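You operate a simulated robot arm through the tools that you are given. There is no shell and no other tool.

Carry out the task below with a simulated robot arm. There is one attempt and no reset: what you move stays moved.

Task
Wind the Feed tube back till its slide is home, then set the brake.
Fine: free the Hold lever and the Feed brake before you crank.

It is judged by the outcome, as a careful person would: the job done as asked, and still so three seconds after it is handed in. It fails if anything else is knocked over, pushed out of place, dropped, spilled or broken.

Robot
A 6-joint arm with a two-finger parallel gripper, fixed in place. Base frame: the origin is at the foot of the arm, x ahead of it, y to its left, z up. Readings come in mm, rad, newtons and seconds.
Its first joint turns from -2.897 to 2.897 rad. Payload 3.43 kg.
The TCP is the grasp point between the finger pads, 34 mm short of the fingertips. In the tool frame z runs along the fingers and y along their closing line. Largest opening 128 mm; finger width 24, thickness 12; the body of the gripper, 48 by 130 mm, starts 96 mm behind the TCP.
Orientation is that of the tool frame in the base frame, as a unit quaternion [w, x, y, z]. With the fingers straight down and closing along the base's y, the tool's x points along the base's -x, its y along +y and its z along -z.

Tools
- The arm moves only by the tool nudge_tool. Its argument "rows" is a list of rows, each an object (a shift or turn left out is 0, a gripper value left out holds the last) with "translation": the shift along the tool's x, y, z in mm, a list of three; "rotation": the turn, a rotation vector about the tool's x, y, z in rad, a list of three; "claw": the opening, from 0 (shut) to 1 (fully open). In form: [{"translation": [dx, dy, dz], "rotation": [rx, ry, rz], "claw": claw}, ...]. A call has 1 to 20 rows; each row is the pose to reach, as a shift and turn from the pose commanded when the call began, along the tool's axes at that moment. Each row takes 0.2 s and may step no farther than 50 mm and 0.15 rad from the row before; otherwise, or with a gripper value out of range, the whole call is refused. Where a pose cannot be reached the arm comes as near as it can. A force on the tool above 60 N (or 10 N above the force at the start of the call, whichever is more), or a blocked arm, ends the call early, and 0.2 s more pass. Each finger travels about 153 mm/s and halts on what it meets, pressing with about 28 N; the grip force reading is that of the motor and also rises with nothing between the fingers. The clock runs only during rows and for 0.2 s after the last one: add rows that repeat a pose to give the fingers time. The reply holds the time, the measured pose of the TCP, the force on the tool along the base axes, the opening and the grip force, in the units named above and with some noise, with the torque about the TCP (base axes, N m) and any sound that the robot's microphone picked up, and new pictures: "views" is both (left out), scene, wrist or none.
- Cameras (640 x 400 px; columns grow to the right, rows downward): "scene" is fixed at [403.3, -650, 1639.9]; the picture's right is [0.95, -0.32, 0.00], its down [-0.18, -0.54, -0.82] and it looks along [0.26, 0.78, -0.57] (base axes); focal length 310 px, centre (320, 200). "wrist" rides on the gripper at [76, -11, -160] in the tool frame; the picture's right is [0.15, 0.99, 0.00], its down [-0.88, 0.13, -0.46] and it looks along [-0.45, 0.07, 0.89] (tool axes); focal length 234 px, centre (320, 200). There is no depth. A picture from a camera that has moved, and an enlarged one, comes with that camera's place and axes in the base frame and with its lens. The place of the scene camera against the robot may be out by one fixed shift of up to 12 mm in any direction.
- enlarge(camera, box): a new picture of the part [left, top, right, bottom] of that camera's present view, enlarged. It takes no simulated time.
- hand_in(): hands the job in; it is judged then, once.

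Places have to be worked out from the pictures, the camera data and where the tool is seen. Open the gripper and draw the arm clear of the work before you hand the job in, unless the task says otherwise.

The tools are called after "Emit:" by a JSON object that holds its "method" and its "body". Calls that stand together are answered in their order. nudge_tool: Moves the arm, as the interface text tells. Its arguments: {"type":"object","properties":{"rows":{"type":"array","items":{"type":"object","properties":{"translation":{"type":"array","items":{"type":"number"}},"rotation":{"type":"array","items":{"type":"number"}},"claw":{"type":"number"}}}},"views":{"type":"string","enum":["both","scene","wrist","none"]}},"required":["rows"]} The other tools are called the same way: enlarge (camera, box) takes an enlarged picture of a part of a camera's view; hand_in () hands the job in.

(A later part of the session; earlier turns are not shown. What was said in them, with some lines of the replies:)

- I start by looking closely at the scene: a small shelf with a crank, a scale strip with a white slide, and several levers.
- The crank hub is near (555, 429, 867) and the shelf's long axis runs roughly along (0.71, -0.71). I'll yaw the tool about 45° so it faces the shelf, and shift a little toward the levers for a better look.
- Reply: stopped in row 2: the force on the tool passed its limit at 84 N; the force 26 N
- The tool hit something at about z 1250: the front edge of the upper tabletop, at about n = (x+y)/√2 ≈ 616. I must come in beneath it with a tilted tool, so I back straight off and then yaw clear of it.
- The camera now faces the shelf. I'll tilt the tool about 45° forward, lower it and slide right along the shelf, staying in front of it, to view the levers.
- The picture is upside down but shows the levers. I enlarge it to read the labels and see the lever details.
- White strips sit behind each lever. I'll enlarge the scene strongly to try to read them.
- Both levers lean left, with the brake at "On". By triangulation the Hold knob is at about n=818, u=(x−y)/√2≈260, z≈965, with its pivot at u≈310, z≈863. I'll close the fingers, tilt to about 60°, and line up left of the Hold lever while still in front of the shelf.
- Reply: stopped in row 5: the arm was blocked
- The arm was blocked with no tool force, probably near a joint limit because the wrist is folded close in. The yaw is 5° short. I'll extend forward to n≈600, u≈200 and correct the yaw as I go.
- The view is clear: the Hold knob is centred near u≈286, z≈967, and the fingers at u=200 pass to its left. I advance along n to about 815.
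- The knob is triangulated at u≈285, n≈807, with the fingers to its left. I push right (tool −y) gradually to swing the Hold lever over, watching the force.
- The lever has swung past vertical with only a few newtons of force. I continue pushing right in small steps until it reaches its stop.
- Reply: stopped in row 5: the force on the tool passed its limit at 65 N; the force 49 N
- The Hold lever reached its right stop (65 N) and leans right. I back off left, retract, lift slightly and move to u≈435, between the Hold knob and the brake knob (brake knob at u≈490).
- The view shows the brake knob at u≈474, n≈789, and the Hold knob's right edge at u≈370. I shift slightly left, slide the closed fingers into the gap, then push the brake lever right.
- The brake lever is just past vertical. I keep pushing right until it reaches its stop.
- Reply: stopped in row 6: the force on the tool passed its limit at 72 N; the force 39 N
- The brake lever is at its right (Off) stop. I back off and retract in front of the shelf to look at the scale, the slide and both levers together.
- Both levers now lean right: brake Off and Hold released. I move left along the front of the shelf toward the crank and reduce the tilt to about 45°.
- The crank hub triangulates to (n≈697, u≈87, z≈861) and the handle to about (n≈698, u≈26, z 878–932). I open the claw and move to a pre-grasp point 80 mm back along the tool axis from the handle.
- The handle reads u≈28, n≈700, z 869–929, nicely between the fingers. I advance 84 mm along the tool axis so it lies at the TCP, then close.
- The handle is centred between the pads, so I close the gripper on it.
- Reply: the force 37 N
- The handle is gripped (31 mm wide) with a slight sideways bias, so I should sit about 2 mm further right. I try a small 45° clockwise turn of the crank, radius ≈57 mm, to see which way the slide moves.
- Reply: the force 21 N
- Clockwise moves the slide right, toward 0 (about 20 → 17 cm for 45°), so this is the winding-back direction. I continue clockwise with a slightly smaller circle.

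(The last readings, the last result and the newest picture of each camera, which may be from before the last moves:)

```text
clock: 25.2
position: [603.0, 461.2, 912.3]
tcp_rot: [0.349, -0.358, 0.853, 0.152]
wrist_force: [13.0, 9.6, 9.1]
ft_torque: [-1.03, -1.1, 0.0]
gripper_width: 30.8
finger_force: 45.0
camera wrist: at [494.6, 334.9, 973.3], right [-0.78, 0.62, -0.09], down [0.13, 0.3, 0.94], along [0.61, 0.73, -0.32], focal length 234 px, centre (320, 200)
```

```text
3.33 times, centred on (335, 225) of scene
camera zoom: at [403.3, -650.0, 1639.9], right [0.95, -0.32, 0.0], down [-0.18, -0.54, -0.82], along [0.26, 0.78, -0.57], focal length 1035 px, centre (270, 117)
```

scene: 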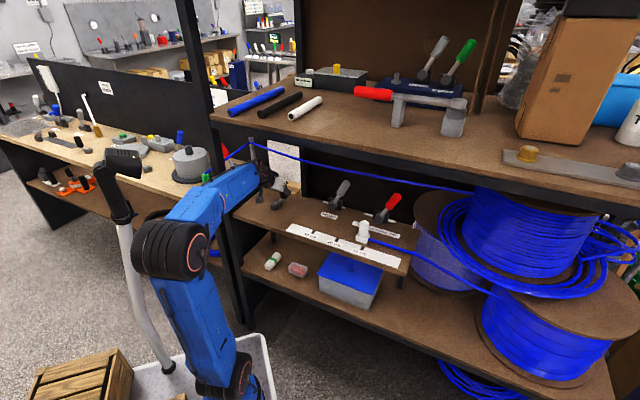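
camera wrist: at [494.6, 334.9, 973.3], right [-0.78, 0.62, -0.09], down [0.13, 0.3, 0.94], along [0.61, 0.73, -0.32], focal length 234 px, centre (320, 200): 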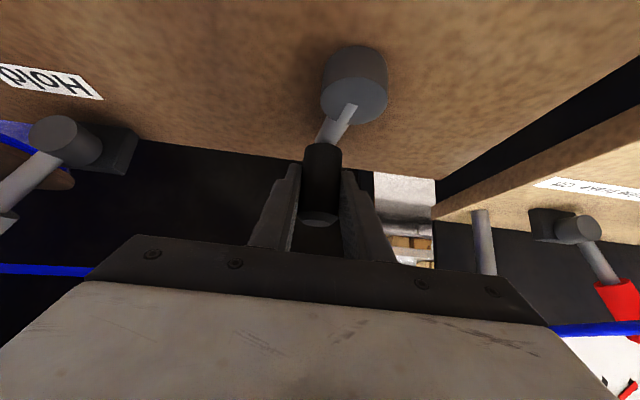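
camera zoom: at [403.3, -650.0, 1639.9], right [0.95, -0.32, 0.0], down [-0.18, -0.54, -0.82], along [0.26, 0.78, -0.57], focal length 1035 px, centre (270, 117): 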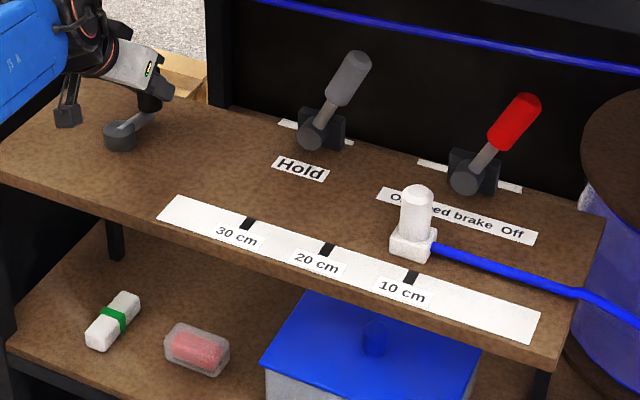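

The slide is now near 12 cm, and the handle follows well. I continue clockwise another 60°.

Emit:
{"method": "nudge_tool", "body": {"rows": [{"translation": [1, -7.6, -1]}, {"translation": [3.3, -14.3, -3.3]}, {"translation": [6.3, -20.5, -6.3]}, {"translation": [9.8, -26.1, -9.8]}, {"translation": [13.7, -31, -13.7]}, {"translation": [18.1, -35.2, -18.1]}, {"translation": [22.8, -38.5, -22.8]}, {"translation": [27.8, -40.9, -27.8]}]}}

Emit:
{"method": "enlarge", "body": {"camera": "scene", "box": [240, 165, 430, 285]}}

```text
clock: 26.8
position: [612.3, 412.4, 913.7]
tcp_rot: [0.35, -0.358, 0.853, 0.15]
wrist_force: [34.7, -8.5, -4.6]
ft_torque: [-1.16, -0.47, -0.24]
gripper_width: 30.8
finger_force: 45.5
stopped in row 7: the force on the tool passed its limit at 77 N (the readings are from after the stop); the commanded pose is now the measured one
camera wrist: at [503.3, 286.3, 973.0], right [-0.78, 0.62, -0.1], down [0.12, 0.3, 0.94], along [0.61, 0.73, -0.31], focal length 234 px, centre (320, 200)
```

scene: 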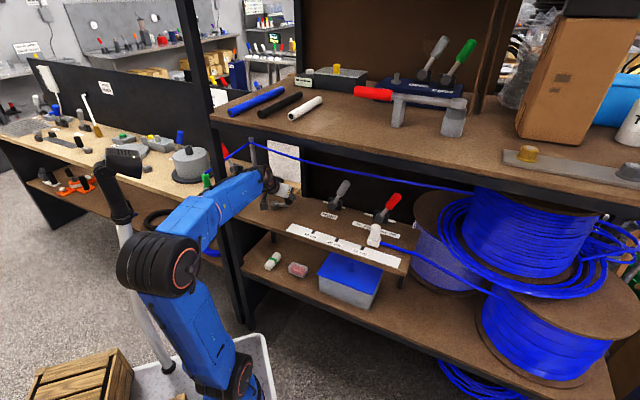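
wrist: 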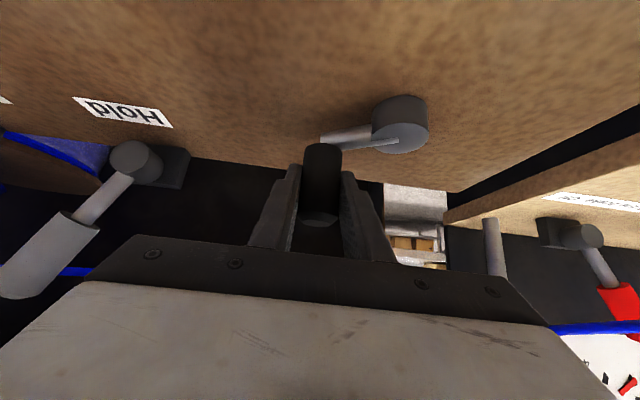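

```text
3.33 times, centred on (335, 225) of scene
camera zoom: at [403.3, -650.0, 1639.9], right [0.95, -0.32, 0.0], down [-0.18, -0.54, -0.82], along [0.26, 0.78, -0.57], focal length 1035 px, centre (270, 117)
```

zoom: 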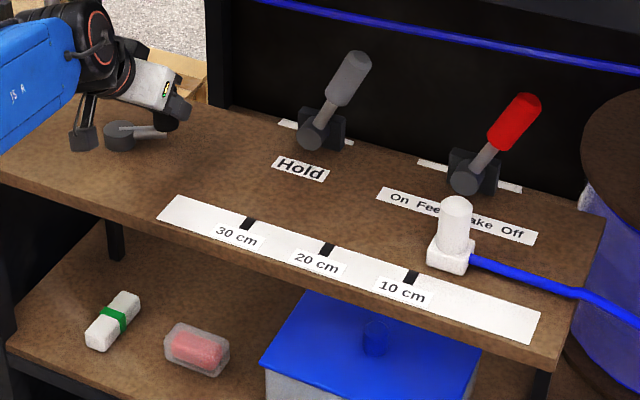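

The stop came from a purely radial force, since my circle was too small there. The slide still advanced to about 7.6 cm, so it hasn't hit its end. A refit gives a crank centre of u≈90, n≈693, r≈61, and I continue clockwise on that circle.

Emit:
{"method": "nudge_tool", "body": {"rows": [{"translation": [0, -2, 0]}, {"translation": [4.1, -3.9, -4.1]}, {"translation": [9, -6.6, -9]}, {"translation": [14.1, -8.5, -14.1]}, {"translation": [19.3, -9.5, -19.3]}, {"translation": [24.6, -9.5, -24.6]}, {"translation": [29.8, -8.7, -29.8]}, {"translation": [34.9, -6.9, -34.9]}, {"translation": [39.9, -4.3, -39.9]}]}}

Emit:
{"method": "enlarge", "body": {"camera": "scene", "box": [240, 165, 430, 285]}}

```text
clock: 28.8
position: [573.6, 370.3, 913.3]
tcp_rot: [0.349, -0.358, 0.852, 0.153]
wrist_force: [5.1, -14.7, -17.6]
ft_torque: [-0.82, -1.19, -0.1]
gripper_width: 30.7
finger_force: 45.2
camera wrist: at [464.8, 243.2, 973.0], right [-0.78, 0.62, -0.09], down [0.12, 0.3, 0.94], along [0.61, 0.73, -0.31], focal length 234 px, centre (320, 200)
```

scene: 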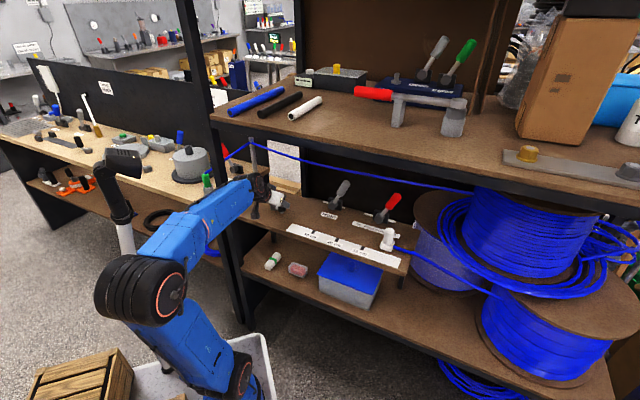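
wrist: 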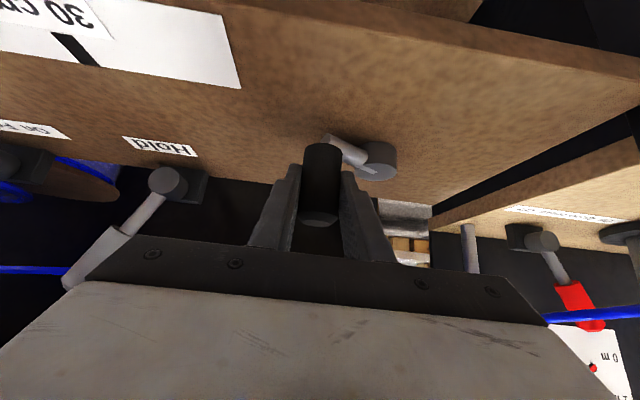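

```text
3.33 times, centred on (335, 225) of scene
camera zoom: at [403.3, -650.0, 1639.9], right [0.95, -0.32, 0.0], down [-0.18, -0.54, -0.82], along [0.26, 0.78, -0.57], focal length 1035 px, centre (270, 117)
```

zoom: 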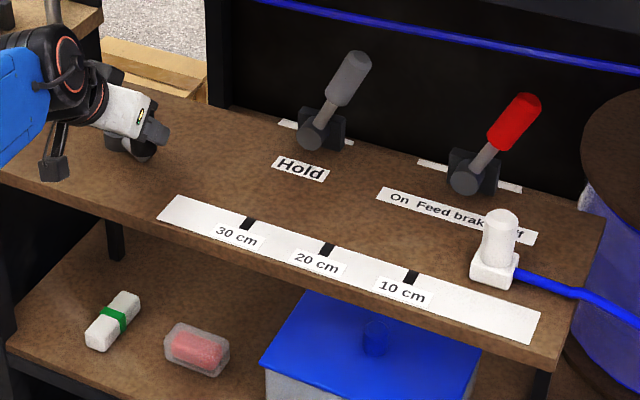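

The slide is at about 2 cm. I creep clockwise another 25° in 5° steps, watching for the end stop.

Emit:
{"method": "nudge_tool", "body": {"rows": [{"translation": [3.4, 2.3, -3.4]}, {"translation": [6.6, 5.1, -6.6]}, {"translation": [9.6, 8.3, -9.6]}, {"translation": [12.4, 11.8, -12.4]}, {"translation": [15, 15.7, -15]}]}}

Emit:
{"method": "enlarge", "body": {"camera": "scene", "box": [240, 165, 430, 285]}}

```text
clock: 30.0
position: [548.0, 367.5, 912.8]
tcp_rot: [0.35, -0.358, 0.852, 0.152]
wrist_force: [2.2, 12.5, -30.5]
ft_torque: [-1.01, -1.16, 0.04]
gripper_width: 30.8
finger_force: 45.1
camera wrist: at [439.2, 240.2, 973.1], right [-0.78, 0.62, -0.09], down [0.12, 0.3, 0.94], along [0.61, 0.73, -0.31], focal length 234 px, centre (320, 200)
```

scene: 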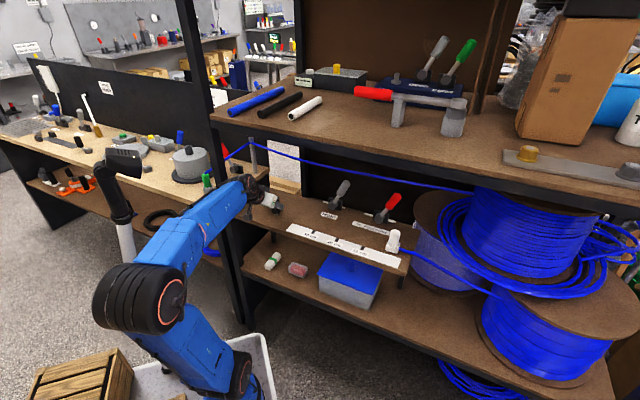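
wrist: 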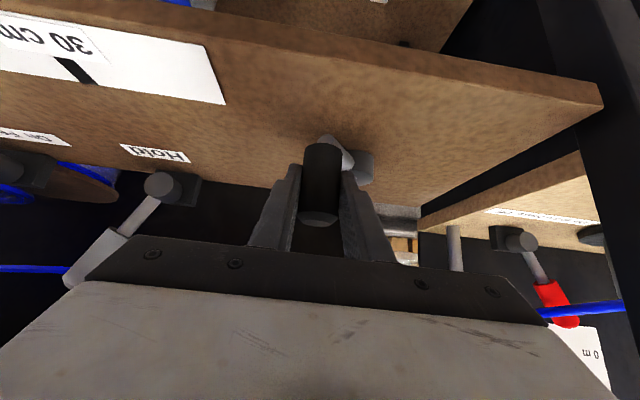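

```text
3.33 times, centred on (335, 225) of scene
camera zoom: at [403.3, -650.0, 1639.9], right [0.95, -0.32, 0.0], down [-0.18, -0.54, -0.82], along [0.26, 0.78, -0.57], focal length 1035 px, centre (270, 117)
```

zoom: 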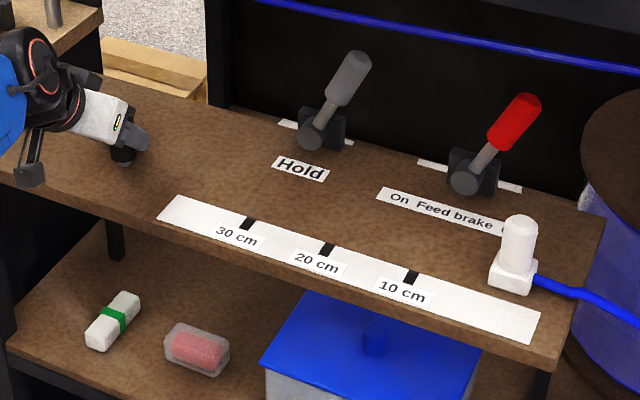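

The slide reads about 0.1 cm by projection and there's no tangential resistance yet. I turn a further 10° very slowly to find the firm home stop.

Emit:
{"method": "nudge_tool", "body": {"rows": [{"translation": [1.9, 2, -0.5]}, {"translation": [3.1, 4.1, -1.7]}, {"translation": [4.2, 6.3, -2.8]}, {"translation": [5.2, 8.6, -3.8]}, {"translation": [5.2, 8.6, -3.8]}]}}

Emit:
{"method": "enlarge", "body": {"camera": "scene", "box": [330, 185, 430, 285]}}

Emit:
{"method": "enlarge", "body": {"camera": "scene", "box": [240, 165, 430, 285]}}

```text
clock: 31.2
position: [536.9, 369.3, 913.6]
tcp_rot: [0.351, -0.357, 0.852, 0.152]
wrist_force: [8.9, 29.2, -11.4]
ft_torque: [-0.83, -1.07, 0.06]
gripper_width: 30.6
finger_force: 45.1
camera wrist: at [428.4, 242.2, 972.8], right [-0.78, 0.62, -0.09], down [0.12, 0.3, 0.95], along [0.61, 0.73, -0.31], focal length 234 px, centre (320, 200)
```

scene: 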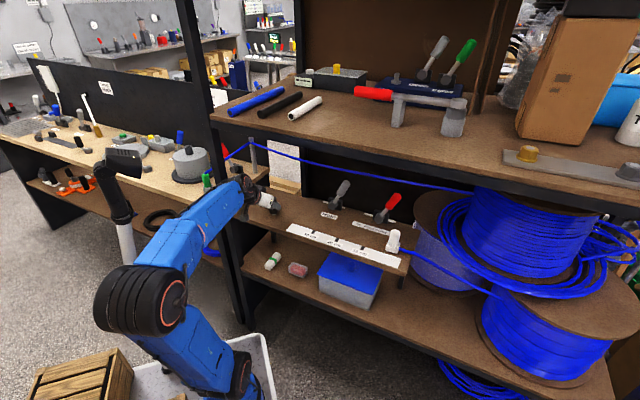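
wrist: 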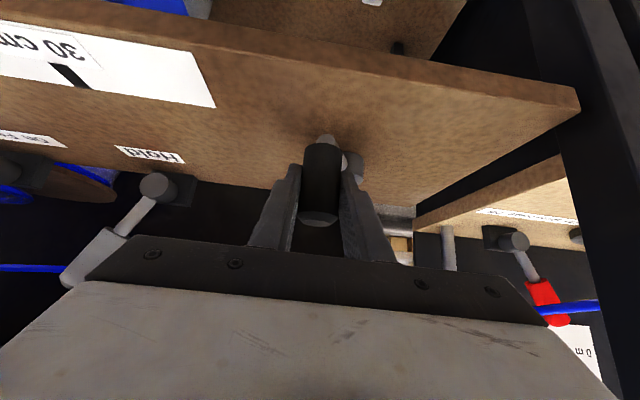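

```text
4.00 times, centred on (380, 235) of scene
camera zoom: at [403.3, -650.0, 1639.9], right [0.95, -0.32, 0.0], down [-0.18, -0.54, -0.82], along [0.26, 0.78, -0.57], focal length 1242 px, centre (80, 60)
```

zoom: 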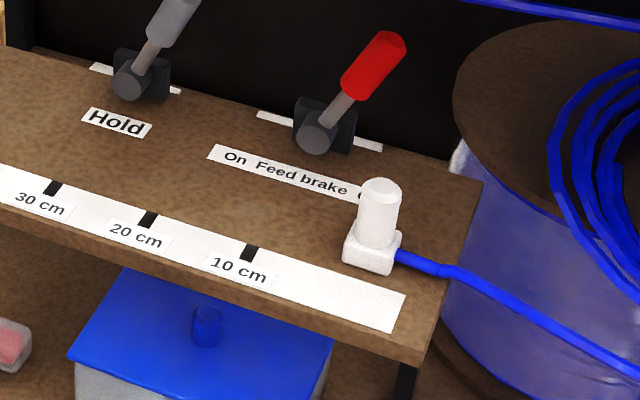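

```text
3.33 times, centred on (335, 225) of scene
camera zoom: at [403.3, -650.0, 1639.9], right [0.95, -0.32, 0.0], down [-0.18, -0.54, -0.82], along [0.26, 0.78, -0.57], focal length 1035 px, centre (270, 117)
```

zoom: 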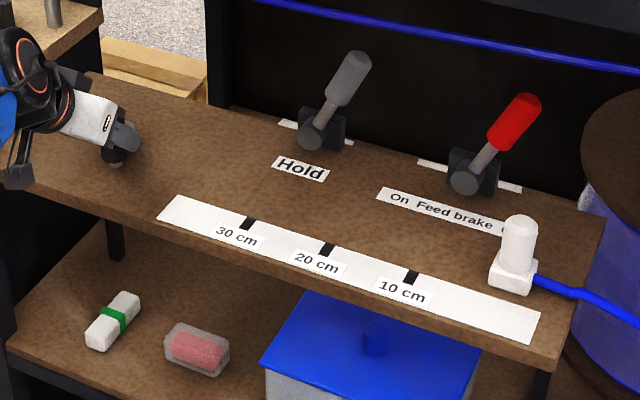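

The slide hasn't moved for the last 10° of cranking, so it looks to be at its end near 0. I check at high magnification, then relax the radial load and test a few more degrees.

Emit:
{"method": "enlarge", "body": {"camera": "scene", "box": [370, 215, 420, 265]}}

Emit:
{"method": "enlarge", "body": {"camera": "scene", "box": [250, 180, 300, 230]}}

Emit:
{"method": "nudge_tool", "body": {"rows": [{"translation": [-0.9, 0.8, 0.9]}, {"translation": [-0.3, 3.2, 0.3]}, {"translation": [0.5, 5.6, -0.5]}, {"translation": [0.5, 5.6, -0.5]}]}}

Emit:
{"method": "enlarge", "body": {"camera": "scene", "box": [370, 215, 420, 265]}}

Emit:
{"method": "enlarge", "body": {"camera": "scene", "box": [250, 180, 300, 230]}}

```text
8.00 times, centred on (395, 240) of scene
camera zoom: at [403.3, -650.0, 1639.9], right [0.95, -0.32, 0.0], down [-0.18, -0.54, -0.82], along [0.26, 0.78, -0.57], focal length 2484 px, centre (-280, -120)
```

zoom: 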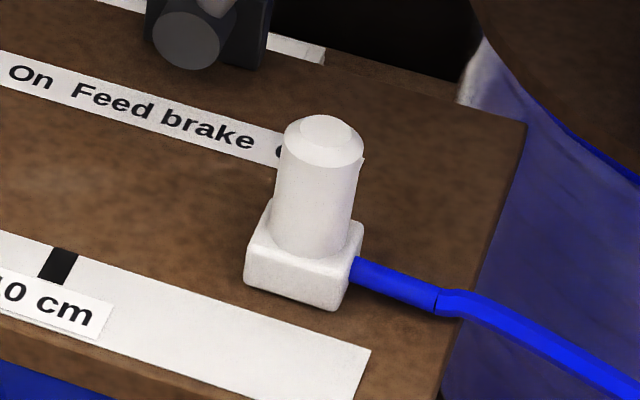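

```text
8.00 times, centred on (275, 205) of scene
camera zoom: at [403.3, -650.0, 1639.9], right [0.95, -0.32, 0.0], down [-0.18, -0.54, -0.82], along [0.26, 0.78, -0.57], focal length 2484 px, centre (680, 160)
```

zoom: 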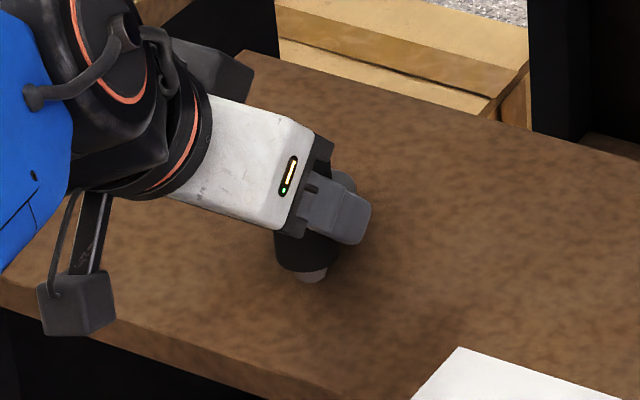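

```text
clock: 32.2
position: [533.0, 369.9, 913.5]
tcp_rot: [0.349, -0.358, 0.853, 0.152]
wrist_force: [1.9, 0.9, -2.2]
ft_torque: [-1.16, -1.06, 0.0]
gripper_width: 30.6
finger_force: 44.9
camera wrist: at [423.9, 243.8, 973.0], right [-0.78, 0.62, -0.1], down [0.12, 0.3, 0.95], along [0.61, 0.73, -0.31], focal length 234 px, centre (320, 200)
```

scene: 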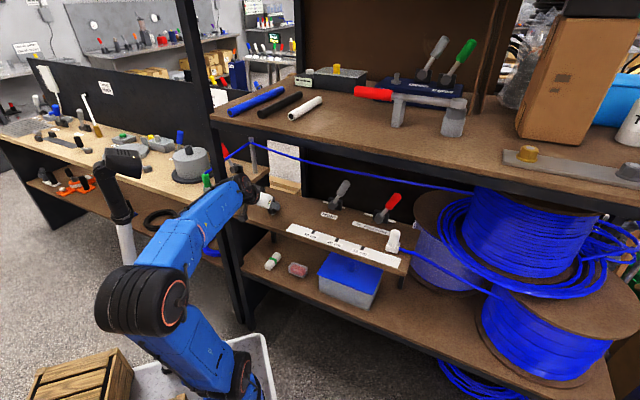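
wrist: 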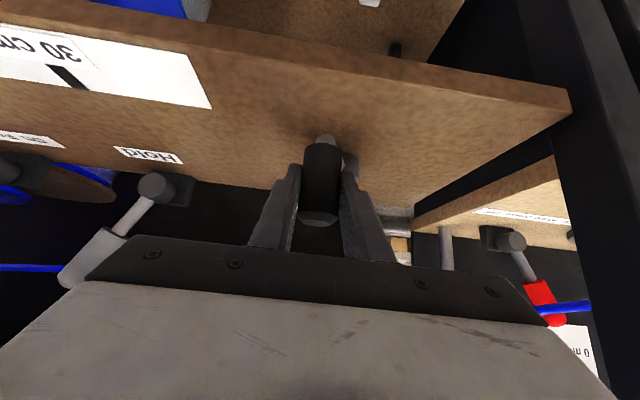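

```text
8.00 times, centred on (395, 240) of scene
camera zoom: at [403.3, -650.0, 1639.9], right [0.95, -0.32, 0.0], down [-0.18, -0.54, -0.82], along [0.26, 0.78, -0.57], focal length 2484 px, centre (-280, -120)
```

zoom: 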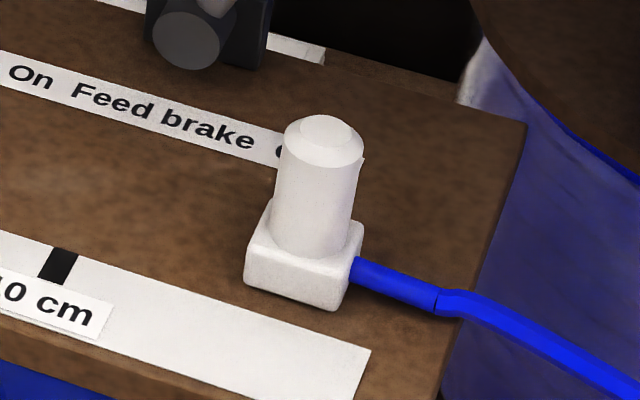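

```text
8.00 times, centred on (275, 205) of scene
camera zoom: at [403.3, -650.0, 1639.9], right [0.95, -0.32, 0.0], down [-0.18, -0.54, -0.82], along [0.26, 0.78, -0.57], focal length 2484 px, centre (680, 160)
```

zoom: 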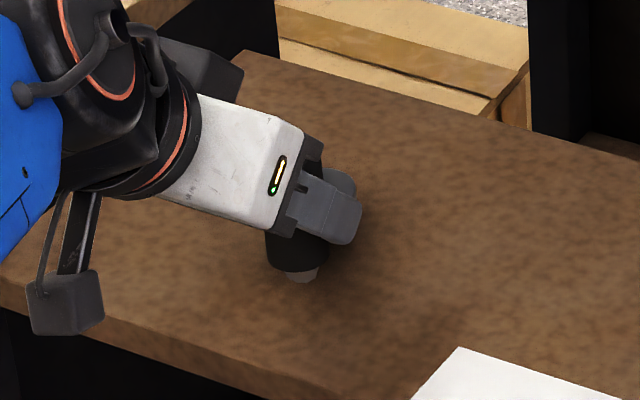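

The slide is firmly at its home end: it didn't move while the crank idled, and the forces are near zero. I open the gripper and retract from the handle.

Emit:
{"method": "nudge_tool", "body": {"rows": [{"translation": [0, 0, 0], "claw": 0.6}, {"translation": [0, 0, 0], "claw": 0.6}, {"translation": [0, 0, -30], "claw": 0.6}, {"translation": [0, 0, -60], "claw": 0.6}, {"translation": [0, 0, -90], "claw": 0.6}, {"translation": [-15, 0, -105], "claw": 0.6}]}}

Emit:
{"method": "enlarge", "body": {"camera": "scene", "box": [240, 165, 430, 285]}}

```text
clock: 33.6
position: [489.6, 322.9, 997.7]
tcp_rot: [0.349, -0.358, 0.853, 0.152]
wrist_force: [-1.2, 0.2, 0.1]
ft_torque: [0.02, -0.01, 0.0]
gripper_width: 76.9
finger_force: 0.2
camera wrist: at [380.2, 197.8, 1058.5], right [-0.78, 0.62, -0.09], down [0.12, 0.3, 0.95], along [0.61, 0.73, -0.31], focal length 234 px, centre (320, 200)
```

scene: 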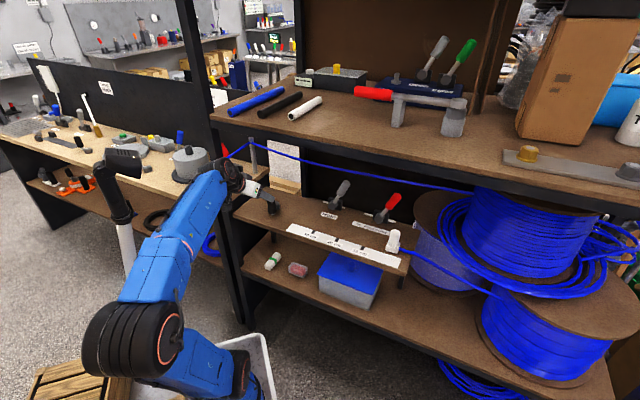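
wrist: 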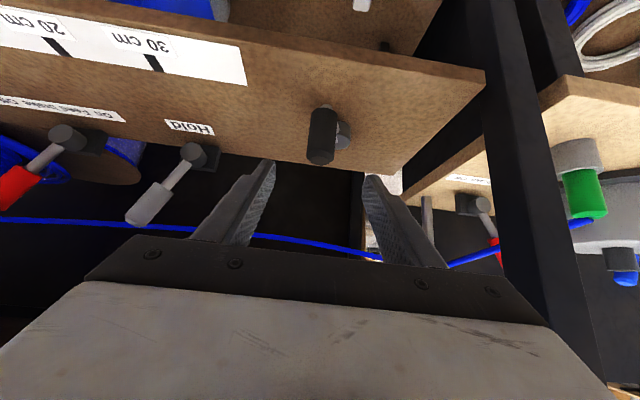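

```text
3.33 times, centred on (335, 225) of scene
camera zoom: at [403.3, -650.0, 1639.9], right [0.95, -0.32, 0.0], down [-0.18, -0.54, -0.82], along [0.26, 0.78, -0.57], focal length 1035 px, centre (270, 117)
```

zoom: 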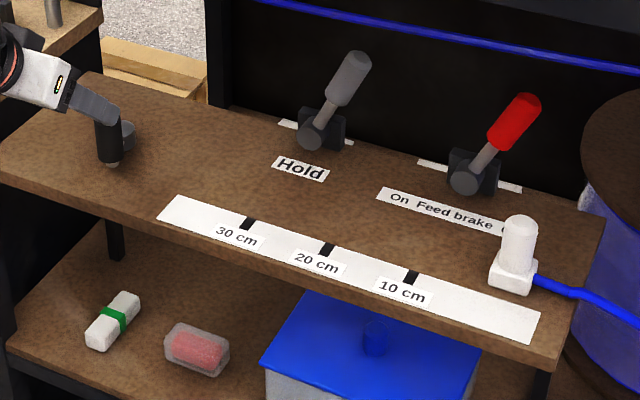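

The slide stays home with the crank released. Now I close the fingers and move right along the front of the shelf to u≈612, tilting back to 60°, to come at the brake knob from its right side.

Emit:
{"method": "nudge_tool", "body": {"rows": [{"translation": [0, -41, 0], "rotation": [0, 0, 0], "claw": 0}, {"translation": [0, -82, 0], "rotation": [0, -0.02, 0], "claw": 0}, {"translation": [-1, -123, -1], "rotation": [0, -0.04, 0], "claw": 0}, {"translation": [-1, -164, -1], "rotation": [0, -0.07, 0], "claw": 0}, {"translation": [-2, -205, -2], "rotation": [0, -0.1, 0], "claw": 0}, {"translation": [-2, -246, -2], "rotation": [0, -0.13, 0], "claw": 0}, {"translation": [-3, -287, -3], "rotation": [0, -0.16, 0], "claw": 0}, {"translation": [-3, -328, -3], "rotation": [0, -0.19, 0], "claw": 0}, {"translation": [-3, -369, -3], "rotation": [0, -0.22, 0], "claw": 0}, {"translation": [-3.5, -410, -3.5], "rotation": [0, -0.25, 0], "claw": 0}, {"translation": [-3.5, -451, -3.5], "rotation": [0, -0.262, 0], "claw": 0}, {"translation": [-3.5, -494, -3.5], "rotation": [0, -0.262, 0], "claw": 0}]}}

```text
clock: 36.2
position: [841.9, -20.4, 1000.4]
tcp_rot: [0.459, -0.336, 0.798, 0.198]
wrist_force: [-0.3, 0.6, -0.4]
ft_torque: [-0.03, -0.02, -0.06]
gripper_width: 0.0
finger_force: 27.9
camera wrist: at [726.2, -154.3, 1014.5], right [-0.76, 0.64, -0.12], down [-0.06, 0.12, 0.99], along [0.65, 0.76, -0.06], focal length 234 px, centre (320, 200)
```

scene: 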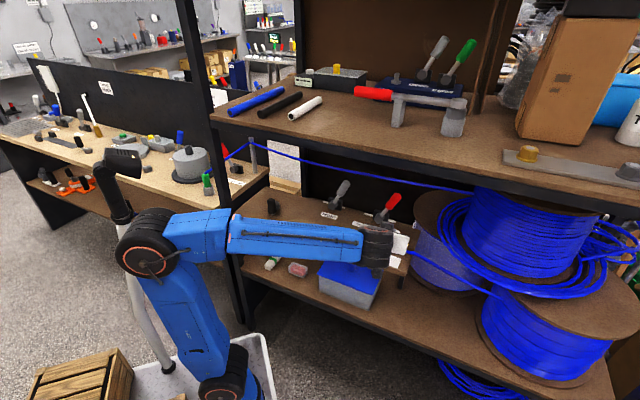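
wrist: 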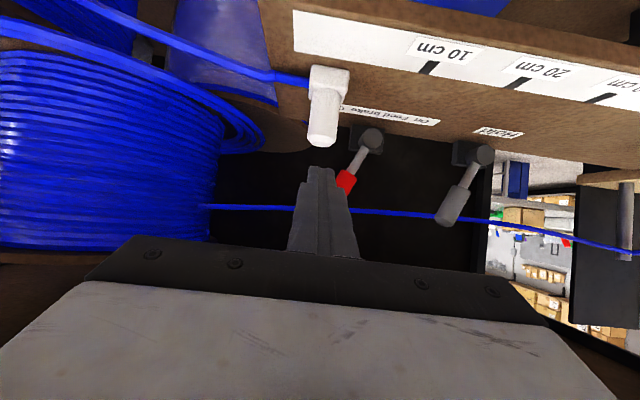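

The slide top is at z≈932, below the finger path, and the brake knob's right edge is at u≈578, left of the fingers at 598 and up. I advance along n to about 796, staying slightly right, so the fingers are beside the knob.

Emit:
{"method": "nudge_tool", "body": {"rows": [{"translation": [0, -10, 0]}, {"translation": [-21.5, -11, 37.3]}, {"translation": [-43, -12, 74.6]}, {"translation": [-64.5, -12, 111.8]}, {"translation": [-79.1, -13, 153.1]}, {"translation": [-92.8, -13, 195]}]}}

```text
clock: 37.6
position: [1002.7, 125.7, 983.3]
tcp_rot: [0.459, -0.334, 0.799, 0.197]
wrist_force: [-0.6, 0.1, 0.0]
ft_torque: [-0.03, 0.0, -0.02]
gripper_width: 0.1
finger_force: 28.2
camera wrist: at [886.4, -7.4, 996.4], right [-0.76, 0.64, -0.12], down [-0.05, 0.12, 0.99], along [0.65, 0.76, -0.06], focal length 234 px, centre (320, 200)
```

scene: 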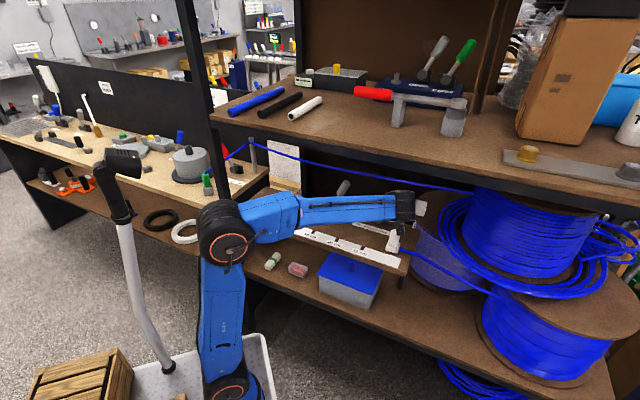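
wrist: 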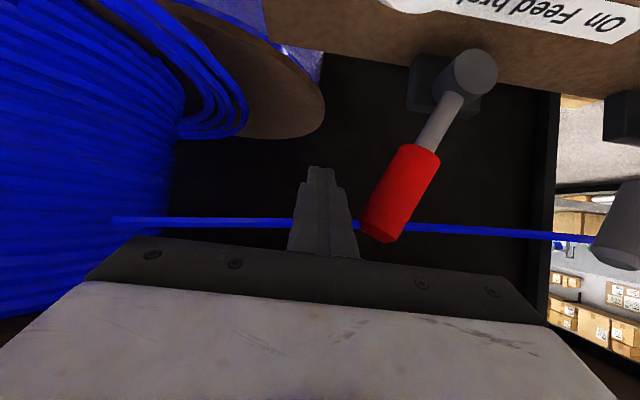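

The fingers are to the right of the red knob. I push left (tool +y) to swing the brake back to On.

Emit:
{"method": "nudge_tool", "body": {"rows": [{"translation": [0, 20, 0]}, {"translation": [0, 35, 0]}, {"translation": [0, 47, 0]}, {"translation": [0, 59, 0]}, {"translation": [0, 71, 0]}, {"translation": [0, 83, 0]}, {"translation": [0, 93, 0]}, {"translation": [0, 103, 0]}, {"translation": [0, 111, 0]}, {"translation": [0, 119, 0]}]}}

```text
clock: 39.8
position: [919.3, 206.0, 982.2]
tcp_rot: [0.459, -0.333, 0.8, 0.196]
wrist_force: [22.8, -17.7, 2.2]
ft_torque: [-0.12, -0.17, 0.21]
gripper_width: 0.0
finger_force: 28.1
camera wrist: at [802.9, 73.1, 996.0], right [-0.76, 0.64, -0.12], down [-0.05, 0.12, 0.99], along [0.65, 0.76, -0.06], focal length 234 px, centre (320, 200)
```

scene: 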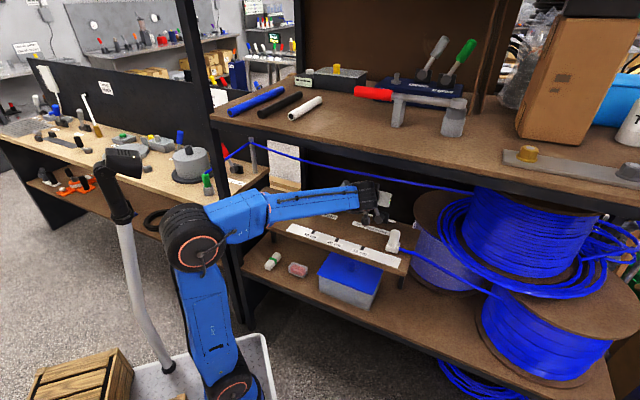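
wrist: 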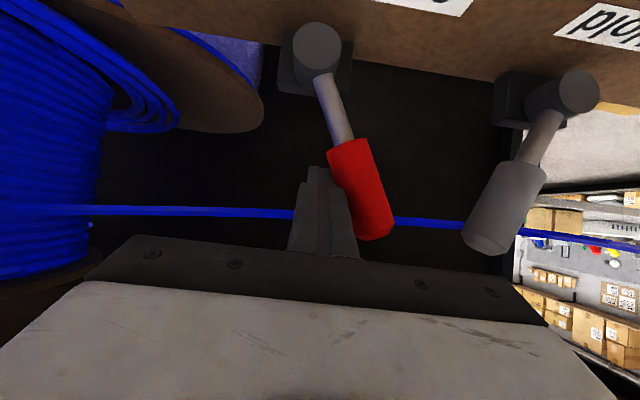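

The brake lever now leans left with about 29 N of resistance. I push a few more mm to make sure it's fully at its stop.

Emit:
{"method": "nudge_tool", "body": {"rows": [{"translation": [0, 3, 0]}, {"translation": [0, 6, 0]}, {"translation": [0, 9, 0]}], "views": "wrist"}}

```text
clock: 40.3
position: [919.4, 206.8, 982.2]
tcp_rot: [0.461, -0.332, 0.8, 0.194]
wrist_force: [22.4, -24.8, -2.2]
ft_torque: [-0.16, -0.27, 0.28]
gripper_width: 0.0
finger_force: 28.1
stopped in row 2: the force on the tool passed its limit at 67 N (the readings are from after the stop); the commanded pose is now the measured one
camera wrist: at [801.6, 73.9, 996.1], right [-0.75, 0.65, -0.12], down [-0.06, 0.12, 0.99], along [0.66, 0.75, -0.05], focal length 234 px, centre (320, 200)
```

wrist: 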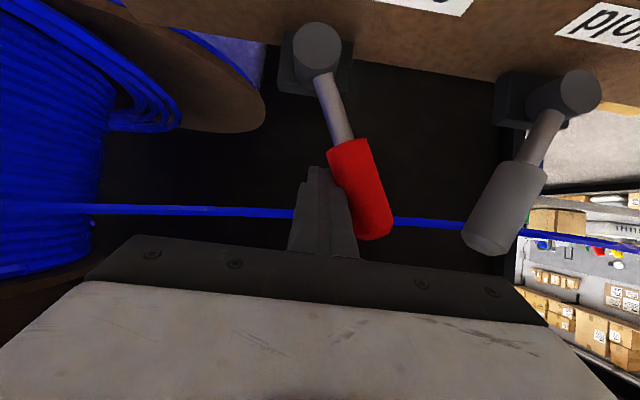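

The brake is hard against its On stop (67 N). I back off right, retract out in front of the shelf and open the gripper, then verify.

Emit:
{"method": "nudge_tool", "body": {"rows": [{"translation": [0, -14, 0]}, {"translation": [18.7, -14, -42.4]}, {"translation": [37.3, -14, -84.8]}, {"translation": [56, -14, -127.2]}, {"translation": [74.6, -14, -169.6]}, {"translation": [93.3, -14, -212]}, {"translation": [93.3, 20, -212], "claw": 0.5}, {"translation": [93.3, 60, -212], "claw": 0.5}, {"translation": [93.3, 100, -212], "claw": 0.5}, {"translation": [93.3, 140, -212], "claw": 0.5}, {"translation": [93.3, 180, -212], "claw": 0.5}, {"translation": [80, 215, -220], "claw": 0.5}]}}

Emit:
{"method": "enlarge", "body": {"camera": "scene", "box": [240, 165, 430, 285]}}

```text
clock: 42.9
position: [601.2, 196.0, 1025.4]
tcp_rot: [0.46, -0.333, 0.8, 0.194]
wrist_force: [-0.2, 0.1, -0.2]
ft_torque: [0.01, -0.01, 0.03]
gripper_width: 63.8
finger_force: 0.1
camera wrist: at [484.3, 62.8, 1039.5], right [-0.76, 0.64, -0.12], down [-0.06, 0.12, 0.99], along [0.65, 0.76, -0.05], focal length 234 px, centre (320, 200)
```

scene: 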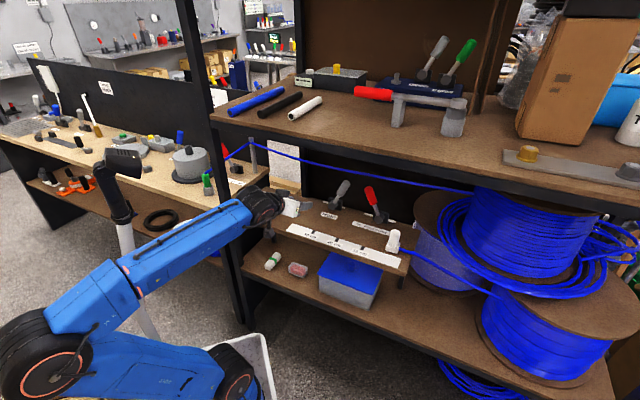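
wrist: 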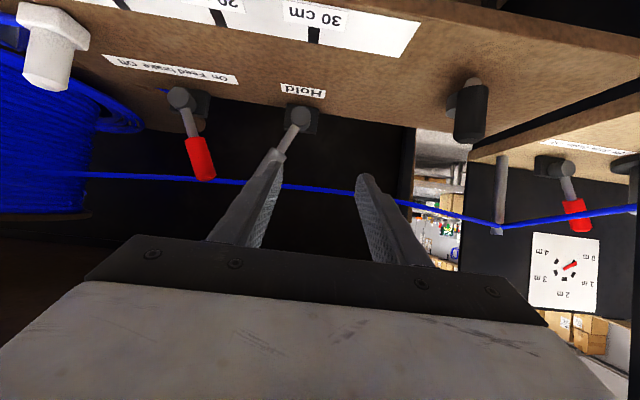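

```text
3.33 times, centred on (335, 225) of scene
camera zoom: at [403.3, -650.0, 1639.9], right [0.95, -0.32, 0.0], down [-0.18, -0.54, -0.82], along [0.26, 0.78, -0.57], focal length 1035 px, centre (270, 117)
```

zoom: 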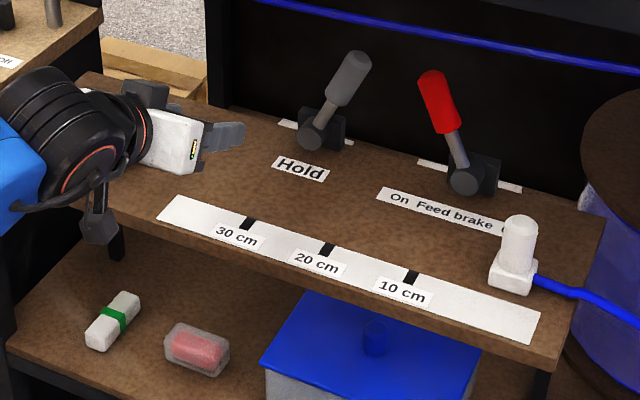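

The slide is home at the 0 end, the brake leans to On, Hold stays freed, and nothing else was disturbed. I draw the arm back a little further, clear of the shelf.

Emit:
{"method": "nudge_tool", "body": {"rows": [{"translation": [0, -15, -20]}, {"translation": [0, -30, -40]}, {"translation": [0, -30, -40]}, {"translation": [0, -30, -40]}]}}

Emit:
{"method": "enlarge", "body": {"camera": "scene", "box": [240, 165, 430, 285]}}

```text
clock: 43.9
position: [598.7, 149.5, 1044.6]
tcp_rot: [0.46, -0.333, 0.799, 0.195]
wrist_force: [-0.4, 0.0, -0.4]
ft_torque: [-0.01, -0.03, 0.03]
gripper_width: 64.2
finger_force: 0.1
camera wrist: at [482.2, 16.3, 1058.7], right [-0.76, 0.64, -0.12], down [-0.06, 0.12, 0.99], along [0.65, 0.76, -0.05], focal length 234 px, centre (320, 200)
```

scene: 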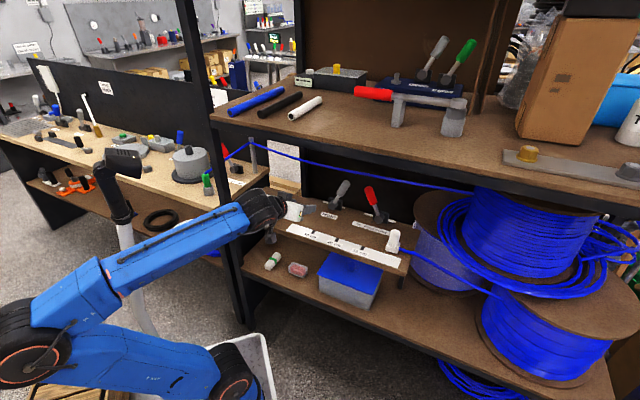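
wrist: 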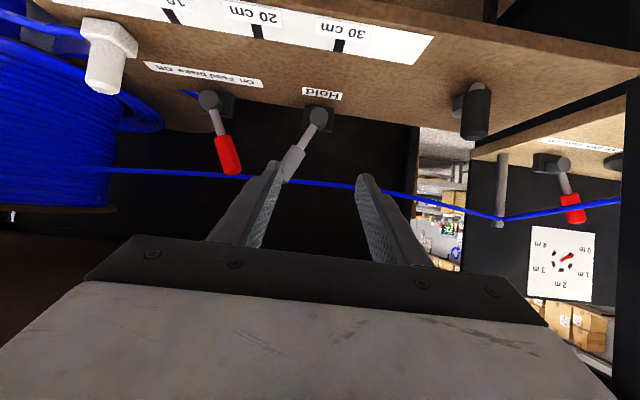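

```text
3.33 times, centred on (335, 225) of scene
camera zoom: at [403.3, -650.0, 1639.9], right [0.95, -0.32, 0.0], down [-0.18, -0.54, -0.82], along [0.26, 0.78, -0.57], focal length 1035 px, centre (270, 117)
```

zoom: 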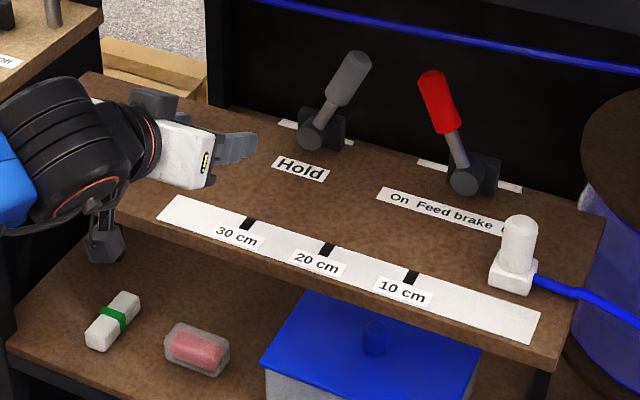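

The slide is home and steady, the Feed brake is On, the gripper is open and the arm is clear of the work. I hand the job in.

Emit:
{"method": "hand_in", "body": {}}

```text
The job is handed in.
```

The Feed tube is wound back with its slide home at the 0 end of the scale, and the Feed brake is set to On. The job has been handed in; I haven't seen the verdict.

- **Levers:** I freed the Hold lever and the Feed brake before cranking, each pushed right to its stop. The Hold lever had no position markings I could read, so I took right as free, matching the brake's Off side, and the crank then turned freely. Hold is still in that freed position, since you only asked for the brake to be set.
- **Cranking:** I turned the crank clockwise and the slide ran from about 20 cm to 0. It then stayed put while I turned the crank a further 15° or so, which is how I judged it home. It didn't move when I let go of the crank or set the brake.
- **Brake:** I pushed the lever to the left until it was hard against its On stop.

**Contact:** my first move bumped the front edge of the upper tabletop at about 84 N. I backed off straight away, and nothing looked moved or damaged in the later pictures.
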